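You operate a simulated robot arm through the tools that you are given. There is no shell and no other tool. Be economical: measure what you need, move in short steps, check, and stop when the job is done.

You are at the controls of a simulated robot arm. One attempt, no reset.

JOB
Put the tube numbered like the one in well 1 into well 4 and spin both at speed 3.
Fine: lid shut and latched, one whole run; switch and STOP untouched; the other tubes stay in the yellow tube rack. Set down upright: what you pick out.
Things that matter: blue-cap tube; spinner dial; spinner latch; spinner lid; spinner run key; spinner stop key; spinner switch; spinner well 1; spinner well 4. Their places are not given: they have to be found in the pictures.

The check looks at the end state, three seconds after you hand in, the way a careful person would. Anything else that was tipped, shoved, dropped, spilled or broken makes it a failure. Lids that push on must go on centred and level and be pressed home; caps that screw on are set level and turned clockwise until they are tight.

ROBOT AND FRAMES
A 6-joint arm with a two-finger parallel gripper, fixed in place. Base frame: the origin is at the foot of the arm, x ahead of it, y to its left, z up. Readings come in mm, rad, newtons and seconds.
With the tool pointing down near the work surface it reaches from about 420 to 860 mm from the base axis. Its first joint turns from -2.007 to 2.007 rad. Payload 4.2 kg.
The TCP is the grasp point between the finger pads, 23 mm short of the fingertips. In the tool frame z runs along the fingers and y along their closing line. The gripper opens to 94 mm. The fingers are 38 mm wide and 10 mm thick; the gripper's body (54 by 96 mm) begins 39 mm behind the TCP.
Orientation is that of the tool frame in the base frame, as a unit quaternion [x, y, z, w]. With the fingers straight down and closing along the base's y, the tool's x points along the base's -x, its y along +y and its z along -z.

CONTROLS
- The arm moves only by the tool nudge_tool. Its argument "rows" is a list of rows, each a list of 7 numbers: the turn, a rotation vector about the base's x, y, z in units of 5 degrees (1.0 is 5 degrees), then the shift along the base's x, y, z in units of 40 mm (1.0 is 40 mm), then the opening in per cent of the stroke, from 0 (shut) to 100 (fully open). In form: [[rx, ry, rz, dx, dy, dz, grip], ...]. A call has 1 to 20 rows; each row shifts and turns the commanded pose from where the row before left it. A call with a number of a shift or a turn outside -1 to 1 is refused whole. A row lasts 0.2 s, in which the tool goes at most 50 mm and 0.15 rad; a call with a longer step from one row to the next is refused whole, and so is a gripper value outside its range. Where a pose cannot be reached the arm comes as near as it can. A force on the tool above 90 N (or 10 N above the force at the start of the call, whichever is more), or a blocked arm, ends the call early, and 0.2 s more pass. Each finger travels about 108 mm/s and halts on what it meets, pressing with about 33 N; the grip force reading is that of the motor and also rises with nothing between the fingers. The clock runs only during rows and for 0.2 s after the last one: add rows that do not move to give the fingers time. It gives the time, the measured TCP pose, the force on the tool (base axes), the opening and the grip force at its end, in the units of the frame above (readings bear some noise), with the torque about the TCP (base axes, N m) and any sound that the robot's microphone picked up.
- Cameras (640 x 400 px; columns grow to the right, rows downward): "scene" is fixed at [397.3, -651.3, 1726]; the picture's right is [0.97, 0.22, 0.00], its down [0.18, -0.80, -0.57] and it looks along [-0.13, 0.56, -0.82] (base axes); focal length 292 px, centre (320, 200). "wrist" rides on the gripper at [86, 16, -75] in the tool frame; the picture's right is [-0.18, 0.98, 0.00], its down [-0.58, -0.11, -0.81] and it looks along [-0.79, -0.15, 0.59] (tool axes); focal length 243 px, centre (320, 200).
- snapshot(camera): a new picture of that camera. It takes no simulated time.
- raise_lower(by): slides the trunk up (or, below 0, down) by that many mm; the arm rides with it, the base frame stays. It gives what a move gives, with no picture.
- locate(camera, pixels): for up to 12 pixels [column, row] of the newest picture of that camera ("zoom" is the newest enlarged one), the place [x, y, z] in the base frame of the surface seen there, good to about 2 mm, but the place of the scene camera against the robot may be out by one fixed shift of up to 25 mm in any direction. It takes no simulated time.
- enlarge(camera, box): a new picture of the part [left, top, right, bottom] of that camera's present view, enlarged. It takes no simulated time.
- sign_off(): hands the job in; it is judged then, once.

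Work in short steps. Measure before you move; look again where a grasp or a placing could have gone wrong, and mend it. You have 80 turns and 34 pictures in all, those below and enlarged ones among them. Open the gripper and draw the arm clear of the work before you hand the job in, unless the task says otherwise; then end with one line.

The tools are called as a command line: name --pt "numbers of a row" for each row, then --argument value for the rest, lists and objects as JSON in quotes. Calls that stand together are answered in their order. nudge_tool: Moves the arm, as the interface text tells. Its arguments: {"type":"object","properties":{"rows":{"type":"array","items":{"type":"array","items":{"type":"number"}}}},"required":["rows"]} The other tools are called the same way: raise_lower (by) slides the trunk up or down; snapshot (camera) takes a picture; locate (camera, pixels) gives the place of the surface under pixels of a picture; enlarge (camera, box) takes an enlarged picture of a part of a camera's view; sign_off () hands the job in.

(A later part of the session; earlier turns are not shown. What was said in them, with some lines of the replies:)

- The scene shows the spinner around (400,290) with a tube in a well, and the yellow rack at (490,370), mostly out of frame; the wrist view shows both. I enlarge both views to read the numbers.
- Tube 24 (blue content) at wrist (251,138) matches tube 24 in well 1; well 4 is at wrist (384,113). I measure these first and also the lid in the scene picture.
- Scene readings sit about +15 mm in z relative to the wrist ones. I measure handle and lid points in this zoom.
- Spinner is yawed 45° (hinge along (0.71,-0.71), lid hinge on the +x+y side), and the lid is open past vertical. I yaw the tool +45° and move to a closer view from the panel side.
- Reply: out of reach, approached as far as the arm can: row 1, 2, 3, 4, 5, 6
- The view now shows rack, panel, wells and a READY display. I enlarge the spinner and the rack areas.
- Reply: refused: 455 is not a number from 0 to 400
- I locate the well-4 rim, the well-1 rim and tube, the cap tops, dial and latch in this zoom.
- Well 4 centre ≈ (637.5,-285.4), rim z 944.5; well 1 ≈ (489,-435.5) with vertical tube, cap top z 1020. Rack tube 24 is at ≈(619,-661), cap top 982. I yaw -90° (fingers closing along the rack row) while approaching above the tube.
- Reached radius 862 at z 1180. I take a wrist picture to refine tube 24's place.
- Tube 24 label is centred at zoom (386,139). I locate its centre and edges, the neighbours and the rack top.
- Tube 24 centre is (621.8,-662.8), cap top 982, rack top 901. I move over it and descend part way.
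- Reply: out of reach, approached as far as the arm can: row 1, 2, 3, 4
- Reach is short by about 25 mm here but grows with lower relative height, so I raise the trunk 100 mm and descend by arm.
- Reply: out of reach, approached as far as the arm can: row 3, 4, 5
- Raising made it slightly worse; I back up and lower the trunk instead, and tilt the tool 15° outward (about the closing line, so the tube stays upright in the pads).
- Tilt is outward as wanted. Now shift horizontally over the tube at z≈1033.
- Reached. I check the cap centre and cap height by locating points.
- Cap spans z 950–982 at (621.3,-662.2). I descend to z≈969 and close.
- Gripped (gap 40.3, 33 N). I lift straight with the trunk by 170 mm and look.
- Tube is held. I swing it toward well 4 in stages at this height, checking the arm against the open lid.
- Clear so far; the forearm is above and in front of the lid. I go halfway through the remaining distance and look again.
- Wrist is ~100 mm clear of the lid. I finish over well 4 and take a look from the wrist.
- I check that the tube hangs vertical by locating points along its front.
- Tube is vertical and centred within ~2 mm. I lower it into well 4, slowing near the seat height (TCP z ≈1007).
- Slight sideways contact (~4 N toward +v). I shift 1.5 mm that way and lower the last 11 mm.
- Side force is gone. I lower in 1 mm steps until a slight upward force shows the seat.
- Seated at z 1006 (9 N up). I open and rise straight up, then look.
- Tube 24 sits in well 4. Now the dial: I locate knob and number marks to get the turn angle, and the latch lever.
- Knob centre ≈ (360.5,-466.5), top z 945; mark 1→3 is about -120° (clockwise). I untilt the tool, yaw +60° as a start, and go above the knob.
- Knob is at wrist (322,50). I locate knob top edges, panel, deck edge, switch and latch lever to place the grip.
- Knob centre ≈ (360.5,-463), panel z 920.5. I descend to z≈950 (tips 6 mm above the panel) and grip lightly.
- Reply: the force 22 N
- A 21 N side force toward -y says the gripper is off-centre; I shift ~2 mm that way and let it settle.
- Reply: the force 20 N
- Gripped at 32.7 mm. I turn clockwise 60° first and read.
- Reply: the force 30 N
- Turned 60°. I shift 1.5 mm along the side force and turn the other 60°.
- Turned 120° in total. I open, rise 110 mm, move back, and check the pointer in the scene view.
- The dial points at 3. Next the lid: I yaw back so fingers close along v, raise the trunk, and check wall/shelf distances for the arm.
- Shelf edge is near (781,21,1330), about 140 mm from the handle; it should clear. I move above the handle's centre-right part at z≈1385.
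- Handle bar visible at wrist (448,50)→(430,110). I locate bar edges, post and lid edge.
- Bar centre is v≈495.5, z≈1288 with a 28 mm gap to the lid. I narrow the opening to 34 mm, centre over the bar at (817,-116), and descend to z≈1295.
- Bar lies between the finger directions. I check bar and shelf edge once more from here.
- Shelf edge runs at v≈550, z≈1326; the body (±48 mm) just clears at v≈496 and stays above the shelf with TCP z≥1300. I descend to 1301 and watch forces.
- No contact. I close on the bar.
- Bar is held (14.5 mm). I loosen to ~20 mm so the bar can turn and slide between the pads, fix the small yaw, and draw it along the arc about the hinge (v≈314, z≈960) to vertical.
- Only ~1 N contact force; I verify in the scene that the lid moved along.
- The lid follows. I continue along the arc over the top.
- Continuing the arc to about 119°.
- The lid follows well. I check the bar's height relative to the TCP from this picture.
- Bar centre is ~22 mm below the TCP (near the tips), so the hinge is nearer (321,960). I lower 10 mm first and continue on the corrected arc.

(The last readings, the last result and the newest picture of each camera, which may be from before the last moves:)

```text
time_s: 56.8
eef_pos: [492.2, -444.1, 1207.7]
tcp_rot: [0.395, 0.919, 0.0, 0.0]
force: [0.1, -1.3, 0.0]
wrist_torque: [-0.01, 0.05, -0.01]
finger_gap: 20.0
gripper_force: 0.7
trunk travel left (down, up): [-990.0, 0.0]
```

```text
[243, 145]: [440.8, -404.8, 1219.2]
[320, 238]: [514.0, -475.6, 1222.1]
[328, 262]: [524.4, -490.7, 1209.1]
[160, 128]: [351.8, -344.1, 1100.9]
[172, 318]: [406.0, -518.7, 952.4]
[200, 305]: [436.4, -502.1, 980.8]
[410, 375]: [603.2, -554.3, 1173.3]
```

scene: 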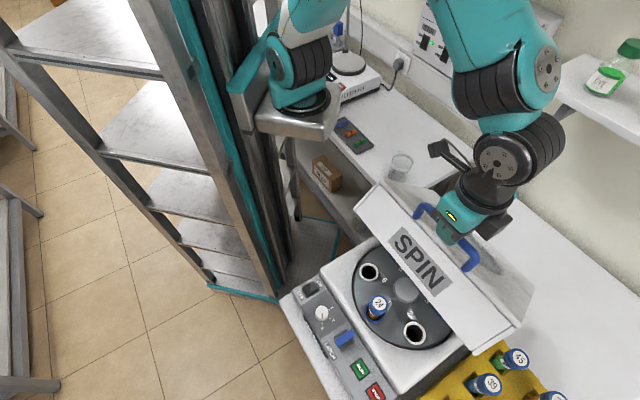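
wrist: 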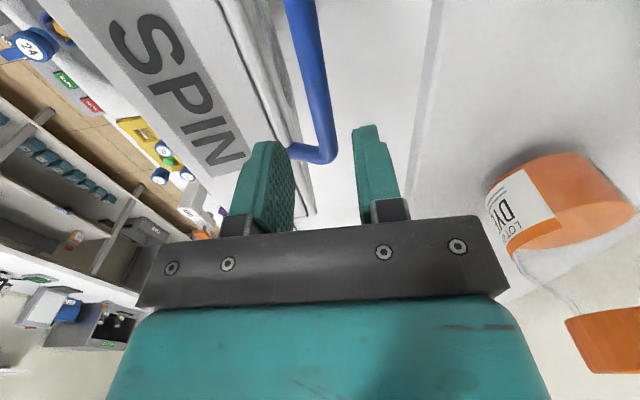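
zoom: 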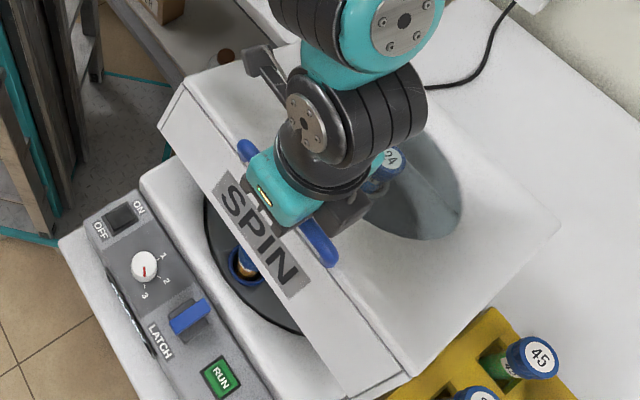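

Bar is 10 mm below TCP as intended. I bring the lid down the rest of the arc, last step short, watching force.

nudge_tool --pt "0 0 0 -0.276 -0.276 -0.518 21" --pt "0 0 0 -0.249 -0.249 -0.545 21" --pt "0 0 0 -0.223 -0.223 -0.568 21" --pt "0 0 0 -0.194 -0.194 -0.588 21" --pt "0 0 0 0 0 0 21"

enlarge --camera "scene" --box '[260, 180, 560, 380]'

locate --camera "zoom" --pixels '[[200, 250], [240, 290], [120, 160]]'

```text
time_s: 58.0
eef_pos: [454.0, -482.3, 1116.7]
tcp_rot: [0.394, 0.919, -0.001, 0.0]
force: [-0.8, -2.2, -0.1]
wrist_torque: [0.02, 0.05, 0.03]
finger_gap: 20.9
gripper_force: 1.0
trunk travel left (down, up): [-990.0, 0.0]
```

```text
2.00 times, centred on (410, 280) of scene
```

zoom: 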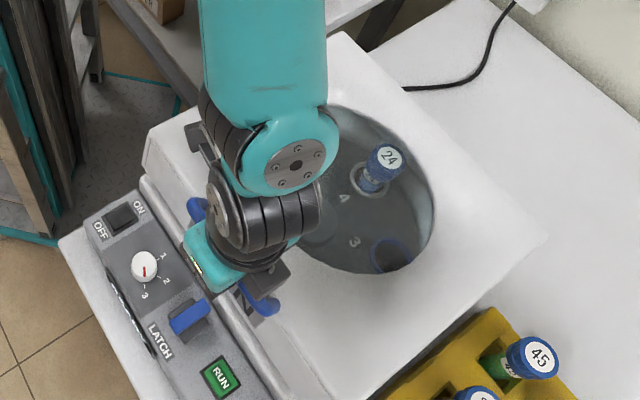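

```text
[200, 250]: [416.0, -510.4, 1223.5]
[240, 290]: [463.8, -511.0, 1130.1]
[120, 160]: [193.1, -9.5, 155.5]
```

Nearly shut. I follow the arc another ~25 mm down.

nudge_tool --pt "0 0 0 -0.085 -0.085 -0.3 21" --pt "0 0 0 -0.08 -0.08 -0.3 21" --pt "0 0 0 -0.03 -0.03 -0.15 21" --pt "0 0 0 0 0 0 21"

snapshot --camera "wrist"

```text
time_s: 59.0
eef_pos: [445.3, -489.2, 1084.4]
tcp_rot: [0.396, 0.918, 0.001, -0.001]
force: [-5.4, -2.4, 0.2]
wrist_torque: [0.01, -0.01, 0.08]
finger_gap: 22.1
gripper_force: 1.9
trunk travel left (down, up): [-990.0, 0.0]
```

```text
8 pictures are left
```

wrist: 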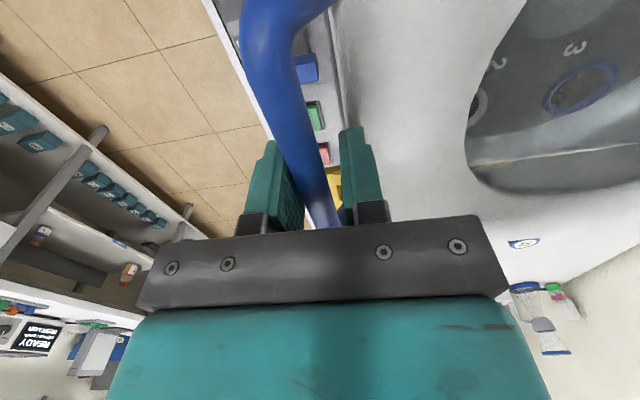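

Small -v push (6 N): the lid still leans on the front finger. I measure the bar and lid top heights.

locate --camera "wrist" --pixels '[[270, 60], [290, 120], [310, 180], [360, 90], [400, 150], [450, 60], [335, 90], [480, 225]]'

```text
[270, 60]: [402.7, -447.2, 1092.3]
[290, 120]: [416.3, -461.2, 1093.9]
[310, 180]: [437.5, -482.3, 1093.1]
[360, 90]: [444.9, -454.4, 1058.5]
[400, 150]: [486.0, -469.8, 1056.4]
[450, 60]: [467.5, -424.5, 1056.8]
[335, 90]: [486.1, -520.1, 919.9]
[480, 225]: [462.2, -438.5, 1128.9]
```

Lid is nearly level (≈8 mm left at the front). I open, rise, then press down with closed fingertips on the lid's front top plate.

nudge_tool --pt "0 0 0 -0.03 -0.03 0 25" --pt "0 0 0 0 0 0 30" --pt "0 0 0 0 0 0 40" --pt "0 0 0 0 0 0.5 40" --pt "0 0 0 0 0 0.7 40" --pt "0 0 0 0 0 0.4 20" --pt "0 0 0 0.38 0.38 0 0" --pt "0 0 0 0.38 0.38 0 0" --pt "0 0 0 0 0 -0.5 0" --pt "0 0 0 0 0 -0.4 0" --pt "0 0 0 0 0 -0.2 0" --pt "0 0 0 0 0 0 0"

```text
time_s: 61.6
eef_pos: [476.0, -459.6, 1108.0]
tcp_rot: [0.395, 0.919, 0.0, 0.0]
force: [-0.1, -0.3, -0.3]
wrist_torque: [0.03, -0.03, -0.02]
finger_gap: 0.2
gripper_force: 32.8
trunk travel left (down, up): [-990.0, 0.0]
```

Tips are at 1085; I descend stepwise toward the lid top (~1050).

nudge_tool --pt "0 0 0 0 0 -0.4 0" --pt "0 0 0 0 0 -0.2 0" --pt "0 0 0 0 0 -0.1 0" --pt "0 0 0 0 0 -0.05 0" --pt "0 0 0 0 0 0 0"

```text
time_s: 62.8
eef_pos: [475.3, -460.1, 1076.8]
tcp_rot: [0.394, 0.919, -0.001, 0.0]
force: [0.4, -0.1, 0.2]
wrist_torque: [0.03, 0.0, -0.01]
finger_gap: 0.0
gripper_force: 33.1
trunk travel left (down, up): [-990.0, 0.0]
```

nudge_tool --pt "0 0 0 0 0 -0.06 0" --pt "0 0 0 0 0 -0.06 0" --pt "0 0 0 0 0 -0.06 0" --pt "0 0 0 0 0 0 0"

```text
time_s: 63.8
eef_pos: [475.1, -460.3, 1072.3]
tcp_rot: [0.395, 0.919, -0.001, 0.001]
force: [-1.1, 4.6, 45.1]
wrist_torque: [0.72, 0.6, -0.2]
finger_gap: 0.1
gripper_force: 32.3
trunk travel left (down, up): [-990.0, 0.0]
```

Lid is shut (45 N at tip z 1049). I rise, move to the panel's left side, and look along it at the latch.

nudge_tool --pt "0 0 0 0 0 0.9 0" --pt "0 0 0 0 0 0.9 0" --pt "0 0 0 -0.5 -0.2 0.3 0" --pt "0 0 0 -0.8 0.1 0 30" --pt "0 0 0 -0.8 0.1 0 30" --pt "0 0 0 -0.8 0.1 0 30" --pt "0 0 0 -0.6 0.3 -0.6 30" --pt "0 0 0 0 0 -0.8 30" --pt "0 0 0 0 0 0 30"

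snapshot --camera "wrist"

```text
time_s: 65.8
eef_pos: [336.1, -443.6, 1096.4]
tcp_rot: [0.395, 0.919, 0.0, 0.0]
force: [-0.3, -0.2, 0.4]
wrist_torque: [0.03, -0.02, -0.02]
finger_gap: 28.3
gripper_force: 0.0
trunk travel left (down, up): [-990.0, 0.0]
```

```text
7 pictures are left
```

wrist: 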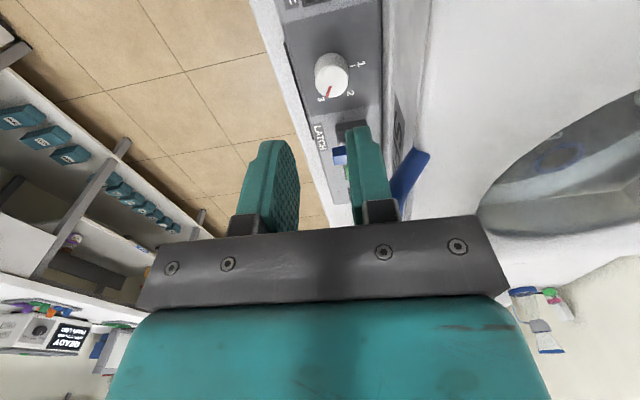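

The finger hides the latch here; I use the scene camera.

enlarge --camera "scene" --box '[290, 270, 420, 400]'

```text
3.08 times, centred on (355, 335) of scene
```

zoom: 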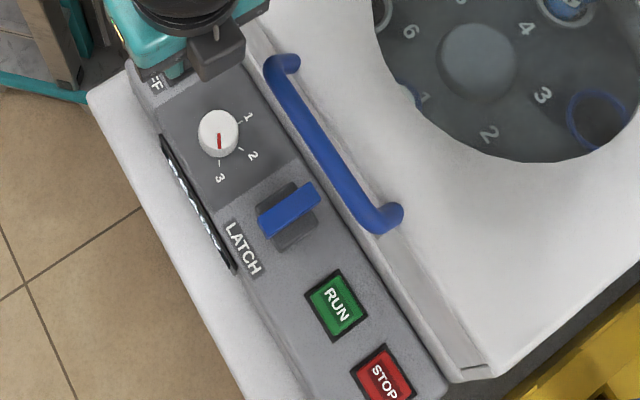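

I move so the latch sits in the unobstructed top part of the wrist view (like the knob now), staying above the handle.

nudge_tool --pt "0 0 0 0 0 0.6 10" --pt "0 0 0 0.5 -0.4 0 10" --pt "0 0 0 0.5 -0.4 0 10" --pt "0 0 0 0.5 -0.4 0 10" --pt "0 0 0 0 0 0 10"

enlarge --camera "wrist" --box '[220, 0, 420, 130]'

```text
time_s: 67.0
eef_pos: [397.1, -493.5, 1121.5]
tcp_rot: [0.394, 0.919, 0.0, -0.001]
force: [0.1, -0.2, 0.8]
wrist_torque: [0.02, 0.0, -0.02]
finger_gap: 9.3
gripper_force: 0.0
trunk travel left (down, up): [-990.0, 0.0]
```

```text
3.08 times, centred on (320, 65) of wrist
```

zoom: 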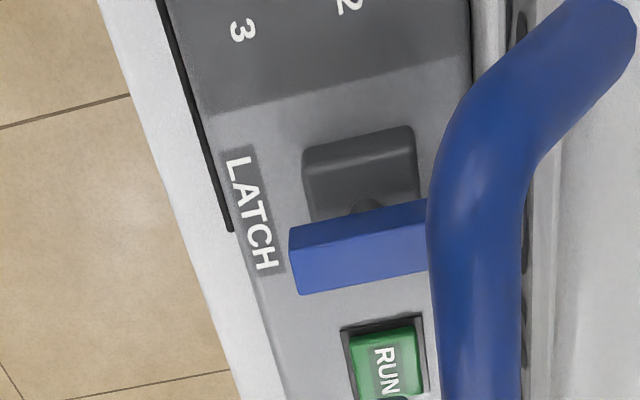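

A round stem is visible under the blue bar at (365,205). I locate base, stem and bar points to learn whether it is centred (turn handle) or tilted (flip lever).

locate --camera "zoom" --pixels '[[308, 155], [408, 135], [308, 180], [412, 155], [310, 205], [365, 205], [295, 232], [420, 208], [295, 290], [425, 268], [360, 240], [360, 268]]'

```text
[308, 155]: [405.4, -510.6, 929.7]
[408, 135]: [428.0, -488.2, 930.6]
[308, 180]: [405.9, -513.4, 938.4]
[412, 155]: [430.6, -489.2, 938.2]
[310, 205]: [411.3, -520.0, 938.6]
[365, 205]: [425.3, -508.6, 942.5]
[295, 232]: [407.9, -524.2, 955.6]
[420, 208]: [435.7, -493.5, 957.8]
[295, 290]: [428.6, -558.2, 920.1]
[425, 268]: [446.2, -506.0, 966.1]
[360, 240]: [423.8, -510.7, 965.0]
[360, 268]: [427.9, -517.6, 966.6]
```

The lever is a T-handle on a central stem (pivot u≈666, v≈-60, bar z 955–966, lying along v). The handle overhang leaves no room for a vertical wrist turn, so I'll tilt 20° away from the lid and push the bar's outer end with closed fingertips, starting clockwise. First the pre-position on its RUN side, well above the keys.

nudge_tool --pt "0.707 -0.707 0 0 0 0 0" --pt "0.707 -0.707 0 0 0 0 0" --pt "0.707 -0.707 0 0 0 0 0" --pt "0.707 -0.707 0 0 0 0 0" --pt "0 0 0 0.41 -0.83 0 0" --pt "0 0 0 0.41 -0.83 -0.3 0" --pt "0 0 0 0 0 -0.9 0" --pt "0 0 0 0 0 -0.9 0" --pt "0 0 0 0 0 -0.6 0" --pt "0 0 0 0 0 0 0"

```text
time_s: 69.2
eef_pos: [429.0, -559.4, 1014.3]
tcp_rot: [0.388, 0.905, 0.162, 0.064]
force: [-0.8, -1.0, -0.2]
wrist_torque: [0.06, 0.01, 0.02]
finger_gap: 0.0
gripper_force: 33.0
trunk travel left (down, up): [-990.0, 0.0]
```

Tilt is right. I descend to z≈978 and start pushing gently toward the dial (clockwise).

nudge_tool --pt "0 0 0 0 0 -0.5 0" --pt "0 0 0 0 0 -0.4 0" --pt "0 0 0 0 0 0 0" --pt "0 0 0 -0.1 0.1 0 0" --pt "0 0 0 -0.08 0.08 0 0" --pt "0 0 0 -0.05 0.05 0 0" --pt "0 0 0 0 0 0 0"

```text
time_s: 70.8
eef_pos: [418.8, -550.5, 978.0]
tcp_rot: [0.388, 0.905, 0.162, 0.064]
force: [-1.3, -2.9, -0.9]
wrist_torque: [-0.1, 0.03, 0.01]
finger_gap: 0.0
gripper_force: 33.3
trunk travel left (down, up): [-990.0, 0.0]
```

Finger face should already have passed the bar's side by ~8 mm with only 3 N, so the lever seems to turn. I check with a picture.

enlarge --camera "wrist" --box '[160, 0, 480, 200]'

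```text
2.00 times, centred on (320, 100) of wrist
```

zoom: 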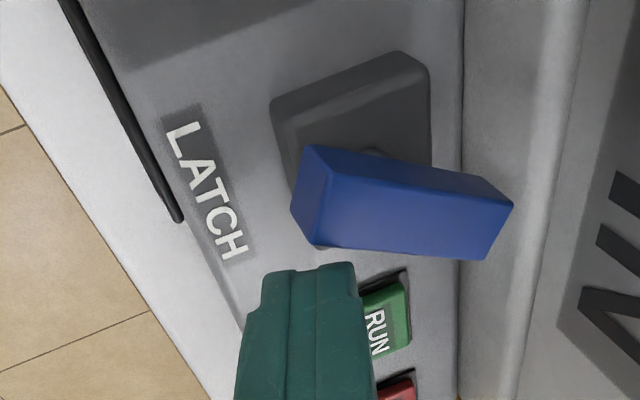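

The lever is turning (about 28° clockwise). I continue toward the dial and then press toward the lid to bring it to 90°.

nudge_tool --pt "0 0 0 -0.048 0.094 0 0" --pt "0 0 0 -0.048 0.094 0 0" --pt "0 0 0 -0.048 0.094 0 0" --pt "0 0 0 0.009 0.034 0 0" --pt "0 0 0 0.009 0.034 0 0" --pt "0 0 0 0.009 0.034 0 0" --pt "0 0 0 0 0 0 0"

```text
time_s: 72.4
eef_pos: [413.7, -534.8, 976.8]
tcp_rot: [0.389, 0.905, 0.161, 0.064]
force: [-3.7, -9.4, -0.8]
wrist_torque: [-0.18, 0.06, 0.06]
finger_gap: 0.1
gripper_force: 33.0
trunk travel left (down, up): [-990.0, 0.0]
```

Reaction is ~10 N toward -v. I push 3 mm more toward the lid.

nudge_tool --pt "0 0 0 0.02 0.03 0 0" --pt "0 0 0 0.015 0.025 0 0" --pt "0 0 0 0.01 0.01 0 0" --pt "0 0 0 0 0 0 0"

enlarge --camera "wrist" --box '[160, 0, 480, 200]'

```text
time_s: 73.4
eef_pos: [415.7, -533.9, 978.3]
tcp_rot: [0.391, 0.904, 0.159, 0.063]
force: [-20.3, -28.9, -2.3]
wrist_torque: [-0.57, 0.37, 0.51]
finger_gap: 0.3
gripper_force: 33.2
trunk travel left (down, up): [-990.0, 0.0]
```

```text
2.00 times, centred on (320, 100) of wrist
```

zoom: 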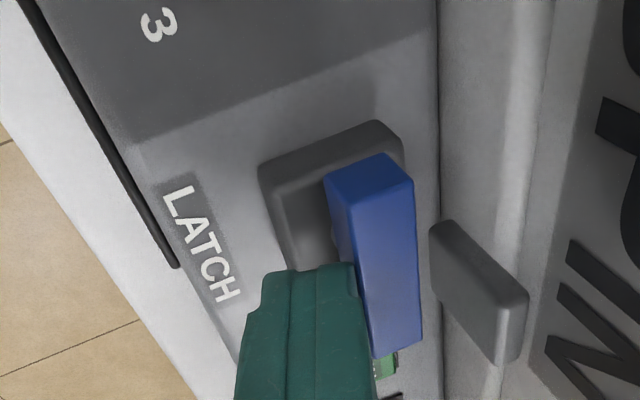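

The lever is at 90° against its stop and a latch tongue now shows on the lid front. I retreat, rise, and move above RUN at (473.5,-562.5), stopping ~13 mm over the key.

nudge_tool --pt "0 0 0 -0.27 -0.27 0 0" --pt "0 0 0 -0.1 -0.1 0.8 0" --pt "0 0 0 0 0 0.8 0" --pt "0 0 0 0.6 -0.2 0 0" --pt "0 0 0 0.6 -0.2 0 0" --pt "0 0 0 0.57 -0.08 0 0" --pt "0 0 0 0 0 -0.7 0" --pt "0 0 0 0 0 -0.7 0" --pt "0 0 0 0 0 -0.5 0" --pt "0 0 0 0 0 0 0"

```text
time_s: 75.0
eef_pos: [477.3, -574.2, 1026.2]
tcp_rot: [0.385, 0.907, 0.157, 0.073]
force: [11.3, -20.6, 5.7]
wrist_torque: [1.31, 0.46, -0.43]
finger_gap: 0.0
gripper_force: 32.7
trunk travel left (down, up): [-990.0, 0.0]
stopped in row 8: the force on the tool passed its limit at 128 N (the readings are from after the stop); the commanded pose is now the measured one
```

The gripper body met the handle's end while descending. I rise, tilt 15° more (35° total) so the body passes clear, and check the state.

nudge_tool --pt "0 0 0 -0.1 -0.1 0.8 0" --pt "0 0 0 -0.2 -0.2 0.8 0" --pt "0.707 -0.707 0 0 0 0 0" --pt "0.707 -0.707 0 0 0 0 0" --pt "0.707 -0.707 0 0 0 0 0" --pt "0 0 0 0 0 0 0"

enlarge --camera "scene" --box '[270, 220, 510, 400]'

```text
time_s: 76.4
eef_pos: [464.4, -581.6, 1089.3]
tcp_rot: [0.371, 0.878, 0.277, 0.117]
force: [-1.4, 0.2, 0.4]
wrist_torque: [0.02, -0.01, 0.05]
finger_gap: 0.1
gripper_force: 33.0
trunk travel left (down, up): [-990.0, 0.0]
```

```text
2.22 times, centred on (390, 310) of scene
```

zoom: 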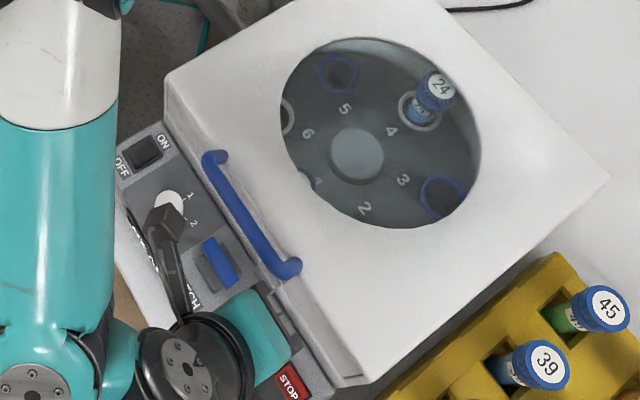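

Spinner is intact, lid shut, lever along the lid. I locate the handle end to confirm the clearance before descending.

locate --camera "zoom" --pixels '[[280, 262], [298, 266], [288, 278], [240, 205], [218, 262], [287, 378]]'

```text
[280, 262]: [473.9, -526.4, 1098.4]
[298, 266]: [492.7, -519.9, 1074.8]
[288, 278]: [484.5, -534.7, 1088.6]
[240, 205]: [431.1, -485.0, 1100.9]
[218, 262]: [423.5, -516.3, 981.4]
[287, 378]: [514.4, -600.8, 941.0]
```

Body corner will pass ~15 mm in front of the handle. I descend in this plane to z≈968, then shift onto the key.

nudge_tool --pt "0 0 0 0 0 -0.6 0" --pt "0 0 0 0 0 -0.6 0" --pt "0 0 0 0 0 -0.6 0" --pt "0 0 0 0 0 -0.6 0" --pt "0 0 0 0 0 -0.6 0" --pt "0 0 0 0.04 0.24 0 0" --pt "0 0 0 0 0 0 0"

```text
time_s: 78.0
eef_pos: [453.7, -559.8, 968.4]
tcp_rot: [0.371, 0.878, 0.279, 0.117]
force: [0.3, -0.3, -0.5]
wrist_torque: [0.0, -0.03, 0.04]
finger_gap: 0.0
gripper_force: 32.7
out of reach, approached as far as the arm can: row 4, 5
trunk travel left (down, up): [-990.0, 0.0]
```

Slightly short: u=717 instead of 734 (arm reach limit). I try shifting 16 mm along u.

nudge_tool --pt "0 0 0 0.15 -0.15 0 0" --pt "0 0 0 0.13 -0.13 0 0" --pt "0 0 0 0 0 0 0"

```text
time_s: 78.8
eef_pos: [461.9, -567.1, 969.4]
tcp_rot: [0.372, 0.878, 0.278, 0.118]
force: [-1.0, -0.7, 0.5]
wrist_torque: [-0.03, 0.01, 0.01]
finger_gap: 0.0
gripper_force: 33.1
out of reach, approached as far as the arm can: row 2
trunk travel left (down, up): [-990.0, 0.0]
```

u=728 is good enough for RUN (centre 732). The arm is at its lower limit, so I press using the trunk in small steps.

raise_lower --by -14

raise_lower --by -4

```text
time_s: 79.5
eef_pos: [461.5, -565.8, 955.0]
tcp_rot: [0.372, 0.878, 0.277, 0.118]
force: [-0.1, 0.8, 0.4]
wrist_torque: [-0.03, 0.01, 0.0]
finger_gap: 0.2
gripper_force: 33.0
trunk travel left (down, up): [-976.0, 14.0]
```

```text
time_s: 80.0
eef_pos: [461.4, -568.2, 951.8]
tcp_rot: [0.372, 0.878, 0.278, 0.118]
force: [-0.1, 0.3, 0.0]
wrist_torque: [0.02, 0.0, 0.02]
finger_gap: 0.1
gripper_force: 32.5
trunk travel left (down, up): [-972.0, 18.0]
```

raise_lower --by -3

```text
time_s: 80.5
eef_pos: [462.2, -566.8, 949.0]
tcp_rot: [0.372, 0.878, 0.278, 0.118]
force: [0.3, 0.6, 1.9]
wrist_torque: [-0.03, -0.02, 0.02]
finger_gap: 0.0
gripper_force: 33.3
trunk travel left (down, up): [-969.0, 21.0]
heard: click
```

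A click was heard: RUN is pressed. I release by raising the trunk and then listen.

raise_lower --by 20

nudge_tool --pt "0 0 0 -0.2 -0.2 0.3 0" --pt "0 0 0 -0.2 -0.2 0.6 0" --pt "0 0 0 -0.2 -0.2 0.8 0" --pt "0 0 0 0 0 0.8 0" --pt "0 0 0 0 0 0.8 0" --pt "0 0 0 0 0 0 0"

enlarge --camera "scene" --box '[270, 220, 510, 400]'

```text
time_s: 81.2
eef_pos: [461.3, -566.0, 968.3]
tcp_rot: [0.371, 0.878, 0.278, 0.118]
force: [0.3, 1.0, 0.1]
wrist_torque: [-0.02, -0.01, -0.02]
finger_gap: 0.0
gripper_force: 32.3
trunk travel left (down, up): [-989.0, 1.0]
```

```text
time_s: 82.6
eef_pos: [438.8, -590.0, 1102.4]
tcp_rot: [0.372, 0.878, 0.277, 0.117]
force: [-0.6, 0.4, 0.7]
wrist_torque: [0.02, 0.05, 0.01]
finger_gap: 0.0
gripper_force: 32.9
trunk travel left (down, up): [-989.0, 1.0]
```

```text
2.22 times, centred on (390, 310) of scene
```

zoom: 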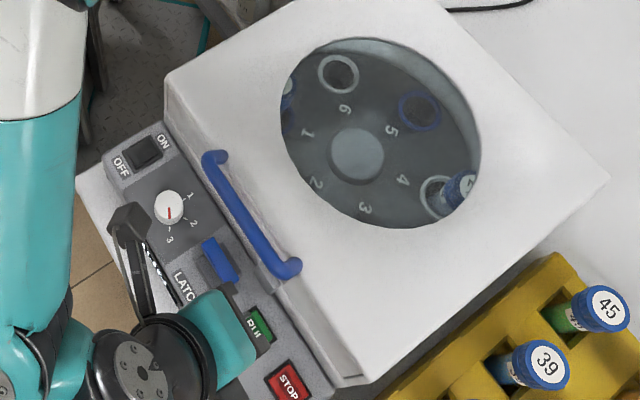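

The rotor is turning (spokes shifted). I draw the arm clear, open the gripper, and wait for the run to end, listening.

nudge_tool --pt "0 0 0 -0.3 0 0.8 20" --pt "0 0 0 -0.3 0 0.8 50" --pt "0 0 0 -0.3 0 0.8 60" --pt "-0.707 0.707 0 0 0 0 60" --pt "-0.707 0.707 0 0 0 0 60" --pt "-0.707 0.707 0 0 0 0 60" --pt "-0.707 0.707 0 0 0 0 60" --pt "-0.707 0.707 0 0 0 0 60" --pt "-0.707 0.707 0 0 0 0 60" --pt "-0.707 0.707 0 0 0 0 60" --pt "0 0 0 0 0 0 60" --pt "0 0 0 0 0 0 60" --pt "0 0 0 0 0 0 60" --pt "0 0 0 0 0 0 60" --pt "0 0 0 0 0 0 60" --pt "0 0 0 0 0 0 60" --pt "0 0 0 0 0 0 60" --pt "0 0 0 0 0 0 60" --pt "0 0 0 0 0 0 60" --pt "0 0 0 0 0 0 60"

nudge_tool --pt "0 0 0 0 0 0 60" --pt "0 0 0 0 0 0 60" --pt "0 0 0 0 0 0 60" --pt "0 0 0 0 0 0 60" --pt "0 0 0 0 0 0 60" --pt "0 0 0 0 0 0 60" --pt "0 0 0 0 0 0 60" --pt "0 0 0 0 0 0 60" --pt "0 0 0 0 0 0 60" --pt "0 0 0 0 0 0 60" --pt "0 0 0 0 0 0 60" --pt "0 0 0 0 0 0 60" --pt "0 0 0 0 0 0 60" --pt "0 0 0 0 0 0 60" --pt "0 0 0 0 0 0 60" --pt "0 0 0 0 0 0 60" --pt "0 0 0 0 0 0 60" --pt "0 0 0 0 0 0 60" --pt "0 0 0 0 0 0 60" --pt "0 0 0 0 0 0 60"

nudge_tool --pt "0 0 0 0 0 0 60" --pt "0 0 0 0 0 0 60" --pt "0 0 0 0 0 0 60" --pt "0 0 0 0 0 0 60" --pt "0 0 0 0 0 0 60" --pt "0 0 0 0 0 0 60" --pt "0 0 0 0 0 0 60" --pt "0 0 0 0 0 0 60" --pt "0 0 0 0 0 0 60" --pt "0 0 0 0 0 0 60" --pt "0 0 0 0 0 0 60" --pt "0 0 0 0 0 0 60" --pt "0 0 0 0 0 0 60" --pt "0 0 0 0 0 0 60" --pt "0 0 0 0 0 0 60" --pt "0 0 0 0 0 0 60" --pt "0 0 0 0 0 0 60" --pt "0 0 0 0 0 0 60" --pt "0 0 0 0 0 0 60" --pt "0 0 0 0 0 0 60"

```text
time_s: 86.8
eef_pos: [401.3, -590.6, 1194.6]
tcp_rot: [0.389, 0.921, 0.0, 0.005]
force: [-1.4, 0.3, -1.1]
wrist_torque: [-0.02, 0.02, -0.05]
finger_gap: 56.1
gripper_force: 0.0
trunk travel left (down, up): [-989.0, 1.0]
```

```text
time_s: 91.0
eef_pos: [402.0, -591.9, 1195.2]
tcp_rot: [0.388, 0.921, -0.001, 0.005]
force: [0.1, 0.0, 0.4]
wrist_torque: [0.01, 0.02, -0.04]
finger_gap: 56.6
gripper_force: 0.0
trunk travel left (down, up): [-989.0, 1.0]
```

```text
time_s: 95.2
eef_pos: [401.4, -591.5, 1196.4]
tcp_rot: [0.389, 0.921, 0.0, 0.004]
force: [0.4, -0.2, 1.3]
wrist_torque: [0.0, 0.02, 0.01]
finger_gap: 56.3
gripper_force: 0.1
trunk travel left (down, up): [-989.0, 1.0]
```

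No end-of-run sound yet; I keep waiting.

nudge_tool --pt "0 0 0 0 0 0 60" --pt "0 0 0 0 0 0 60" --pt "0 0 0 0 0 0 60" --pt "0 0 0 0 0 0 60" --pt "0 0 0 0 0 0 60" --pt "0 0 0 0 0 0 60" --pt "0 0 0 0 0 0 60" --pt "0 0 0 0 0 0 60" --pt "0 0 0 0 0 0 60" --pt "0 0 0 0 0 0 60" --pt "0 0 0 0 0 0 60" --pt "0 0 0 0 0 0 60" --pt "0 0 0 0 0 0 60" --pt "0 0 0 0 0 0 60" --pt "0 0 0 0 0 0 60" --pt "0 0 0 0 0 0 60" --pt "0 0 0 0 0 0 60" --pt "0 0 0 0 0 0 60" --pt "0 0 0 0 0 0 60" --pt "0 0 0 0 0 0 60"

nudge_tool --pt "0 0 0 0 0 0 60" --pt "0 0 0 0 0 0 60" --pt "0 0 0 0 0 0 60" --pt "0 0 0 0 0 0 60" --pt "0 0 0 0 0 0 60" --pt "0 0 0 0 0 0 60" --pt "0 0 0 0 0 0 60" --pt "0 0 0 0 0 0 60" --pt "0 0 0 0 0 0 60" --pt "0 0 0 0 0 0 60" --pt "0 0 0 0 0 0 60" --pt "0 0 0 0 0 0 60" --pt "0 0 0 0 0 0 60" --pt "0 0 0 0 0 0 60" --pt "0 0 0 0 0 0 60" --pt "0 0 0 0 0 0 60" --pt "0 0 0 0 0 0 60" --pt "0 0 0 0 0 0 60" --pt "0 0 0 0 0 0 60" --pt "0 0 0 0 0 0 60"

nudge_tool --pt "0 0 0 0 0 0 60" --pt "0 0 0 0 0 0 60" --pt "0 0 0 0 0 0 60" --pt "0 0 0 0 0 0 60" --pt "0 0 0 0 0 0 60" --pt "0 0 0 0 0 0 60" --pt "0 0 0 0 0 0 60" --pt "0 0 0 0 0 0 60" --pt "0 0 0 0 0 0 60" --pt "0 0 0 0 0 0 60" --pt "0 0 0 0 0 0 60" --pt "0 0 0 0 0 0 60" --pt "0 0 0 0 0 0 60" --pt "0 0 0 0 0 0 60" --pt "0 0 0 0 0 0 60" --pt "0 0 0 0 0 0 60" --pt "0 0 0 0 0 0 60" --pt "0 0 0 0 0 0 60" --pt "0 0 0 0 0 0 60" --pt "0 0 0 0 0 0 60"

```text
time_s: 99.4
eef_pos: [400.9, -592.5, 1196.5]
tcp_rot: [0.388, 0.922, -0.001, 0.004]
force: [0.6, -0.6, -0.2]
wrist_torque: [0.0, 0.03, 0.0]
finger_gap: 56.4
gripper_force: 0.1
trunk travel left (down, up): [-989.0, 1.0]
```

```text
time_s: 103.6
eef_pos: [402.1, -590.6, 1195.6]
tcp_rot: [0.388, 0.922, 0.0, 0.005]
force: [-0.6, 0.3, 0.0]
wrist_torque: [-0.04, 0.03, -0.01]
finger_gap: 56.5
gripper_force: 0.1
trunk travel left (down, up): [-989.0, 1.0]
```

```text
time_s: 107.8
eef_pos: [401.9, -591.8, 1194.1]
tcp_rot: [0.389, 0.921, 0.0, 0.004]
force: [-0.2, -0.5, 0.1]
wrist_torque: [0.01, 0.02, -0.01]
finger_gap: 56.5
gripper_force: 0.1
trunk travel left (down, up): [-989.0, 1.0]
```

No sound yet. While waiting I turn the tool to the earlier pose that shows the display, then wait longer.

nudge_tool --pt "0 0 1 -0.05 -0.08 0.1 100" --pt "0 0 1 -0.05 -0.08 0.1 100" --pt "0 0 1 -0.05 -0.08 0.1 100" --pt "0 0 1 -0.05 -0.08 0.1 100" --pt "0 0 1 -0.05 -0.08 0.1 100" --pt "0 0 1 -0.05 -0.08 0.1 100" --pt "0 0 1 -0.05 -0.08 0.1 100" --pt "0 0 1 -0.05 -0.08 0.1 100" --pt "0 0 1 -0.05 -0.08 0.1 100" --pt "0 0 1 -0.05 -0.08 0.1 100" --pt "0 0 1 -0.05 -0.08 0.1 100" --pt "0 0 1 -0.05 -0.08 0.1 100" --pt "0 0 1 -0.05 -0.08 0.1 100" --pt "0 0 1 -0.05 -0.08 0.1 100" --pt "0 0 1 -0.05 -0.08 0.1 100" --pt "0 0 1 -0.05 -0.08 0.1 100" --pt "0 0 1 -0.05 -0.08 0.1 100" --pt "0 0 1 -0.05 -0.08 0.1 100" --pt "0 0 0 0 0 0 100" --pt "0 0 0 0 0 0 100"

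nudge_tool --pt "0 0 0 0 0 0 100" --pt "0 0 0 0 0 0 100" --pt "0 0 0 0 0 0 100" --pt "0 0 0 0 0 0 100" --pt "0 0 0 0 0 0 100" --pt "0 0 0 0 0 0 100" --pt "0 0 0 0 0 0 100" --pt "0 0 0 0 0 0 100" --pt "0 0 0 0 0 0 100" --pt "0 0 0 0 0 0 100" --pt "0 0 0 0 0 0 100" --pt "0 0 0 0 0 0 100" --pt "0 0 0 0 0 0 100" --pt "0 0 0 0 0 0 100" --pt "0 0 0 0 0 0 100" --pt "0 0 0 0 0 0 100" --pt "0 0 0 0 0 0 100" --pt "0 0 0 0 0 0 100" --pt "0 0 0 0 0 0 100" --pt "0 0 0 0 0 0 100"

nudge_tool --pt "0 0 0 0 0 0 100" --pt "0 0 0 0 0 0 100" --pt "0 0 0 0 0 0 100" --pt "0 0 0 0 0 0 100" --pt "0 0 0 0 0 0 100" --pt "0 0 0 0 0 0 100" --pt "0 0 0 0 0 0 100" --pt "0 0 0 0 0 0 100" --pt "0 0 0 0 0 0 100" --pt "0 0 0 0 0 0 100" --pt "0 0 0 0 0 0 100" --pt "0 0 0 0 0 0 100" --pt "0 0 0 0 0 0 100" --pt "0 0 0 0 0 0 100" --pt "0 0 0 0 0 0 100" --pt "0 0 0 0 0 0 100" --pt "0 0 0 0 0 0 100" --pt "0 0 0 0 0 0 100" --pt "0 0 0 0 0 0 100" --pt "0 0 0 0 0 0 100"

nudge_tool --pt "0 0 0 0 0 0 100" --pt "0 0 0 0 0 0 100" --pt "0 0 0 0 0 0 100" --pt "0 0 0 0 0 0 100" --pt "0 0 0 0 0 0 100" --pt "0 0 0 0 0 0 100" --pt "0 0 0 0 0 0 100" --pt "0 0 0 0 0 0 100" --pt "0 0 0 0 0 0 100" --pt "0 0 0 0 0 0 100" --pt "0 0 0 0 0 0 100" --pt "0 0 0 0 0 0 100" --pt "0 0 0 0 0 0 100" --pt "0 0 0 0 0 0 100" --pt "0 0 0 0 0 0 100" --pt "0 0 0 0 0 0 100" --pt "0 0 0 0 0 0 100" --pt "0 0 0 0 0 0 100" --pt "0 0 0 0 0 0 100" --pt "0 0 0 0 0 0 100"

```text
time_s: 112.0
eef_pos: [365.9, -648.3, 1267.9]
tcp_rot: [-0.377, 0.926, 0.003, 0.003]
force: [-0.8, -0.2, 0.1]
wrist_torque: [-0.02, 0.01, 0.02]
finger_gap: 93.9
gripper_force: 0.0
trunk travel left (down, up): [-989.0, 1.0]
```

```text
time_s: 116.2
eef_pos: [365.0, -647.5, 1267.8]
tcp_rot: [-0.377, 0.926, 0.003, 0.003]
force: [-0.3, -1.0, 0.3]
wrist_torque: [0.0, 0.02, 0.01]
finger_gap: 93.9
gripper_force: 0.0
trunk travel left (down, up): [-989.0, 1.0]
```

```text
time_s: 120.4
eef_pos: [366.7, -648.9, 1267.7]
tcp_rot: [-0.378, 0.926, 0.004, 0.004]
force: [-0.4, 0.5, -0.5]
wrist_torque: [-0.01, 0.04, 0.02]
finger_gap: 94.0
gripper_force: 0.0
trunk travel left (down, up): [-989.0, 1.0]
```

```text
time_s: 124.6
eef_pos: [365.1, -647.7, 1268.4]
tcp_rot: [-0.377, 0.926, 0.004, 0.004]
force: [-0.4, 0.8, -0.3]
wrist_torque: [0.02, 0.0, 0.0]
finger_gap: 94.1
gripper_force: 0.1
trunk travel left (down, up): [-989.0, 1.0]
```

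Still silent; I wait on to about 150 s before spending the last picture.

nudge_tool --pt "0 0 0 0 0 0 100" --pt "0 0 0 0 0 0 100" --pt "0 0 0 0 0 0 100" --pt "0 0 0 0 0 0 100" --pt "0 0 0 0 0 0 100" --pt "0 0 0 0 0 0 100" --pt "0 0 0 0 0 0 100" --pt "0 0 0 0 0 0 100" --pt "0 0 0 0 0 0 100" --pt "0 0 0 0 0 0 100" --pt "0 0 0 0 0 0 100" --pt "0 0 0 0 0 0 100" --pt "0 0 0 0 0 0 100" --pt "0 0 0 0 0 0 100" --pt "0 0 0 0 0 0 100" --pt "0 0 0 0 0 0 100" --pt "0 0 0 0 0 0 100" --pt "0 0 0 0 0 0 100" --pt "0 0 0 0 0 0 100" --pt "0 0 0 0 0 0 100"

nudge_tool --pt "0 0 0 0 0 0 100" --pt "0 0 0 0 0 0 100" --pt "0 0 0 0 0 0 100" --pt "0 0 0 0 0 0 100" --pt "0 0 0 0 0 0 100" --pt "0 0 0 0 0 0 100" --pt "0 0 0 0 0 0 100" --pt "0 0 0 0 0 0 100" --pt "0 0 0 0 0 0 100" --pt "0 0 0 0 0 0 100" --pt "0 0 0 0 0 0 100" --pt "0 0 0 0 0 0 100" --pt "0 0 0 0 0 0 100" --pt "0 0 0 0 0 0 100" --pt "0 0 0 0 0 0 100" --pt "0 0 0 0 0 0 100" --pt "0 0 0 0 0 0 100" --pt "0 0 0 0 0 0 100" --pt "0 0 0 0 0 0 100" --pt "0 0 0 0 0 0 100"

nudge_tool --pt "0 0 0 0 0 0 100" --pt "0 0 0 0 0 0 100" --pt "0 0 0 0 0 0 100" --pt "0 0 0 0 0 0 100" --pt "0 0 0 0 0 0 100" --pt "0 0 0 0 0 0 100" --pt "0 0 0 0 0 0 100" --pt "0 0 0 0 0 0 100" --pt "0 0 0 0 0 0 100" --pt "0 0 0 0 0 0 100" --pt "0 0 0 0 0 0 100" --pt "0 0 0 0 0 0 100" --pt "0 0 0 0 0 0 100" --pt "0 0 0 0 0 0 100" --pt "0 0 0 0 0 0 100" --pt "0 0 0 0 0 0 100" --pt "0 0 0 0 0 0 100" --pt "0 0 0 0 0 0 100" --pt "0 0 0 0 0 0 100" --pt "0 0 0 0 0 0 100"

nudge_tool --pt "0 0 0 0 0 0 100" --pt "0 0 0 0 0 0 100" --pt "0 0 0 0 0 0 100" --pt "0 0 0 0 0 0 100" --pt "0 0 0 0 0 0 100" --pt "0 0 0 0 0 0 100" --pt "0 0 0 0 0 0 100" --pt "0 0 0 0 0 0 100" --pt "0 0 0 0 0 0 100" --pt "0 0 0 0 0 0 100" --pt "0 0 0 0 0 0 100" --pt "0 0 0 0 0 0 100" --pt "0 0 0 0 0 0 100" --pt "0 0 0 0 0 0 100" --pt "0 0 0 0 0 0 100" --pt "0 0 0 0 0 0 100" --pt "0 0 0 0 0 0 100" --pt "0 0 0 0 0 0 100" --pt "0 0 0 0 0 0 100" --pt "0 0 0 0 0 0 100"

nudge_tool --pt "0 0 0 0 0 0 100" --pt "0 0 0 0 0 0 100" --pt "0 0 0 0 0 0 100" --pt "0 0 0 0 0 0 100" --pt "0 0 0 0 0 0 100" --pt "0 0 0 0 0 0 100" --pt "0 0 0 0 0 0 100" --pt "0 0 0 0 0 0 100" --pt "0 0 0 0 0 0 100" --pt "0 0 0 0 0 0 100" --pt "0 0 0 0 0 0 100" --pt "0 0 0 0 0 0 100" --pt "0 0 0 0 0 0 100" --pt "0 0 0 0 0 0 100" --pt "0 0 0 0 0 0 100" --pt "0 0 0 0 0 0 100" --pt "0 0 0 0 0 0 100" --pt "0 0 0 0 0 0 100" --pt "0 0 0 0 0 0 100" --pt "0 0 0 0 0 0 100"

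nudge_tool --pt "0 0 0 0 0 0 100" --pt "0 0 0 0 0 0 100" --pt "0 0 0 0 0 0 100" --pt "0 0 0 0 0 0 100" --pt "0 0 0 0 0 0 100" --pt "0 0 0 0 0 0 100" --pt "0 0 0 0 0 0 100" --pt "0 0 0 0 0 0 100" --pt "0 0 0 0 0 0 100" --pt "0 0 0 0 0 0 100" --pt "0 0 0 0 0 0 100" --pt "0 0 0 0 0 0 100" --pt "0 0 0 0 0 0 100" --pt "0 0 0 0 0 0 100" --pt "0 0 0 0 0 0 100" --pt "0 0 0 0 0 0 100" --pt "0 0 0 0 0 0 100" --pt "0 0 0 0 0 0 100" --pt "0 0 0 0 0 0 100" --pt "0 0 0 0 0 0 100"

enlarge --camera "wrist" --box '[270, 15, 480, 215]'

```text
time_s: 128.8
eef_pos: [364.6, -649.3, 1268.0]
tcp_rot: [-0.377, 0.926, 0.004, 0.003]
force: [0.8, -0.3, -0.9]
wrist_torque: [0.02, 0.01, -0.03]
finger_gap: 93.6
gripper_force: 0.2
trunk travel left (down, up): [-989.0, 1.0]
```

```text
time_s: 133.0
eef_pos: [364.9, -647.5, 1268.7]
tcp_rot: [-0.377, 0.926, 0.003, 0.003]
force: [0.1, 0.0, 0.7]
wrist_torque: [0.0, -0.02, 0.0]
finger_gap: 94.0
gripper_force: 0.0
trunk travel left (down, up): [-989.0, 1.0]
```

```text
time_s: 137.2
eef_pos: [365.8, -648.0, 1268.2]
tcp_rot: [-0.377, 0.926, 0.003, 0.004]
force: [-0.1, 0.7, 0.7]
wrist_torque: [0.0, 0.01, -0.03]
finger_gap: 93.9
gripper_force: 0.0
trunk travel left (down, up): [-989.0, 1.0]
```

```text
time_s: 141.4
eef_pos: [364.9, -647.1, 1267.8]
tcp_rot: [-0.377, 0.926, 0.004, 0.003]
force: [-0.6, -0.5, -0.5]
wrist_torque: [0.0, 0.05, 0.04]
finger_gap: 93.9
gripper_force: 0.1
trunk travel left (down, up): [-989.0, 1.0]
```

```text
time_s: 145.6
eef_pos: [366.1, -648.6, 1268.9]
tcp_rot: [-0.378, 0.926, 0.004, 0.004]
force: [0.3, 0.1, 0.0]
wrist_torque: [-0.01, 0.01, 0.01]
finger_gap: 94.1
gripper_force: 0.1
trunk travel left (down, up): [-989.0, 1.0]
```

```text
time_s: 149.8
eef_pos: [366.5, -648.6, 1268.6]
tcp_rot: [-0.376, 0.926, 0.003, 0.003]
force: [0.2, 0.2, -0.2]
wrist_torque: [-0.01, -0.02, 0.01]
finger_gap: 93.9
gripper_force: 0.0
trunk travel left (down, up): [-989.0, 1.0]
```

```text
2.00 times, centred on (375, 115) of wrist
```

zoom: 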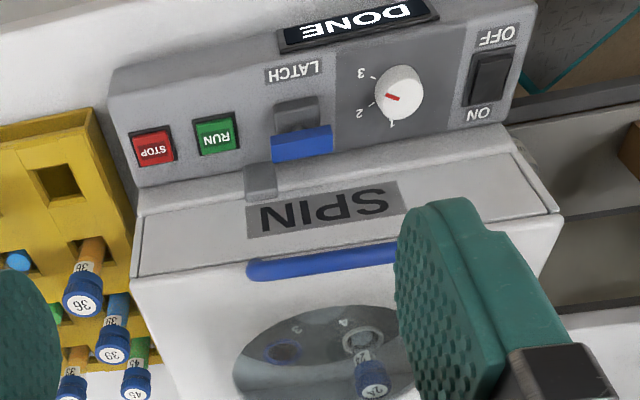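

The display reads DONE. The dial points at 3, the switch is untouched, the lid is shut and latched, and the gripper is open and clear of the work, so I hand in.

sign_off

```text
The job is handed in.
```

The second tube 24 is in well 4, and it was spun with the one in well 1 for one whole run at speed 3: the display read DONE, with the lid shut and latched. On the way to RUN the gripper bumped the end of the lid handle (a 128 N force stop); the spinner looked undamaged afterwards.
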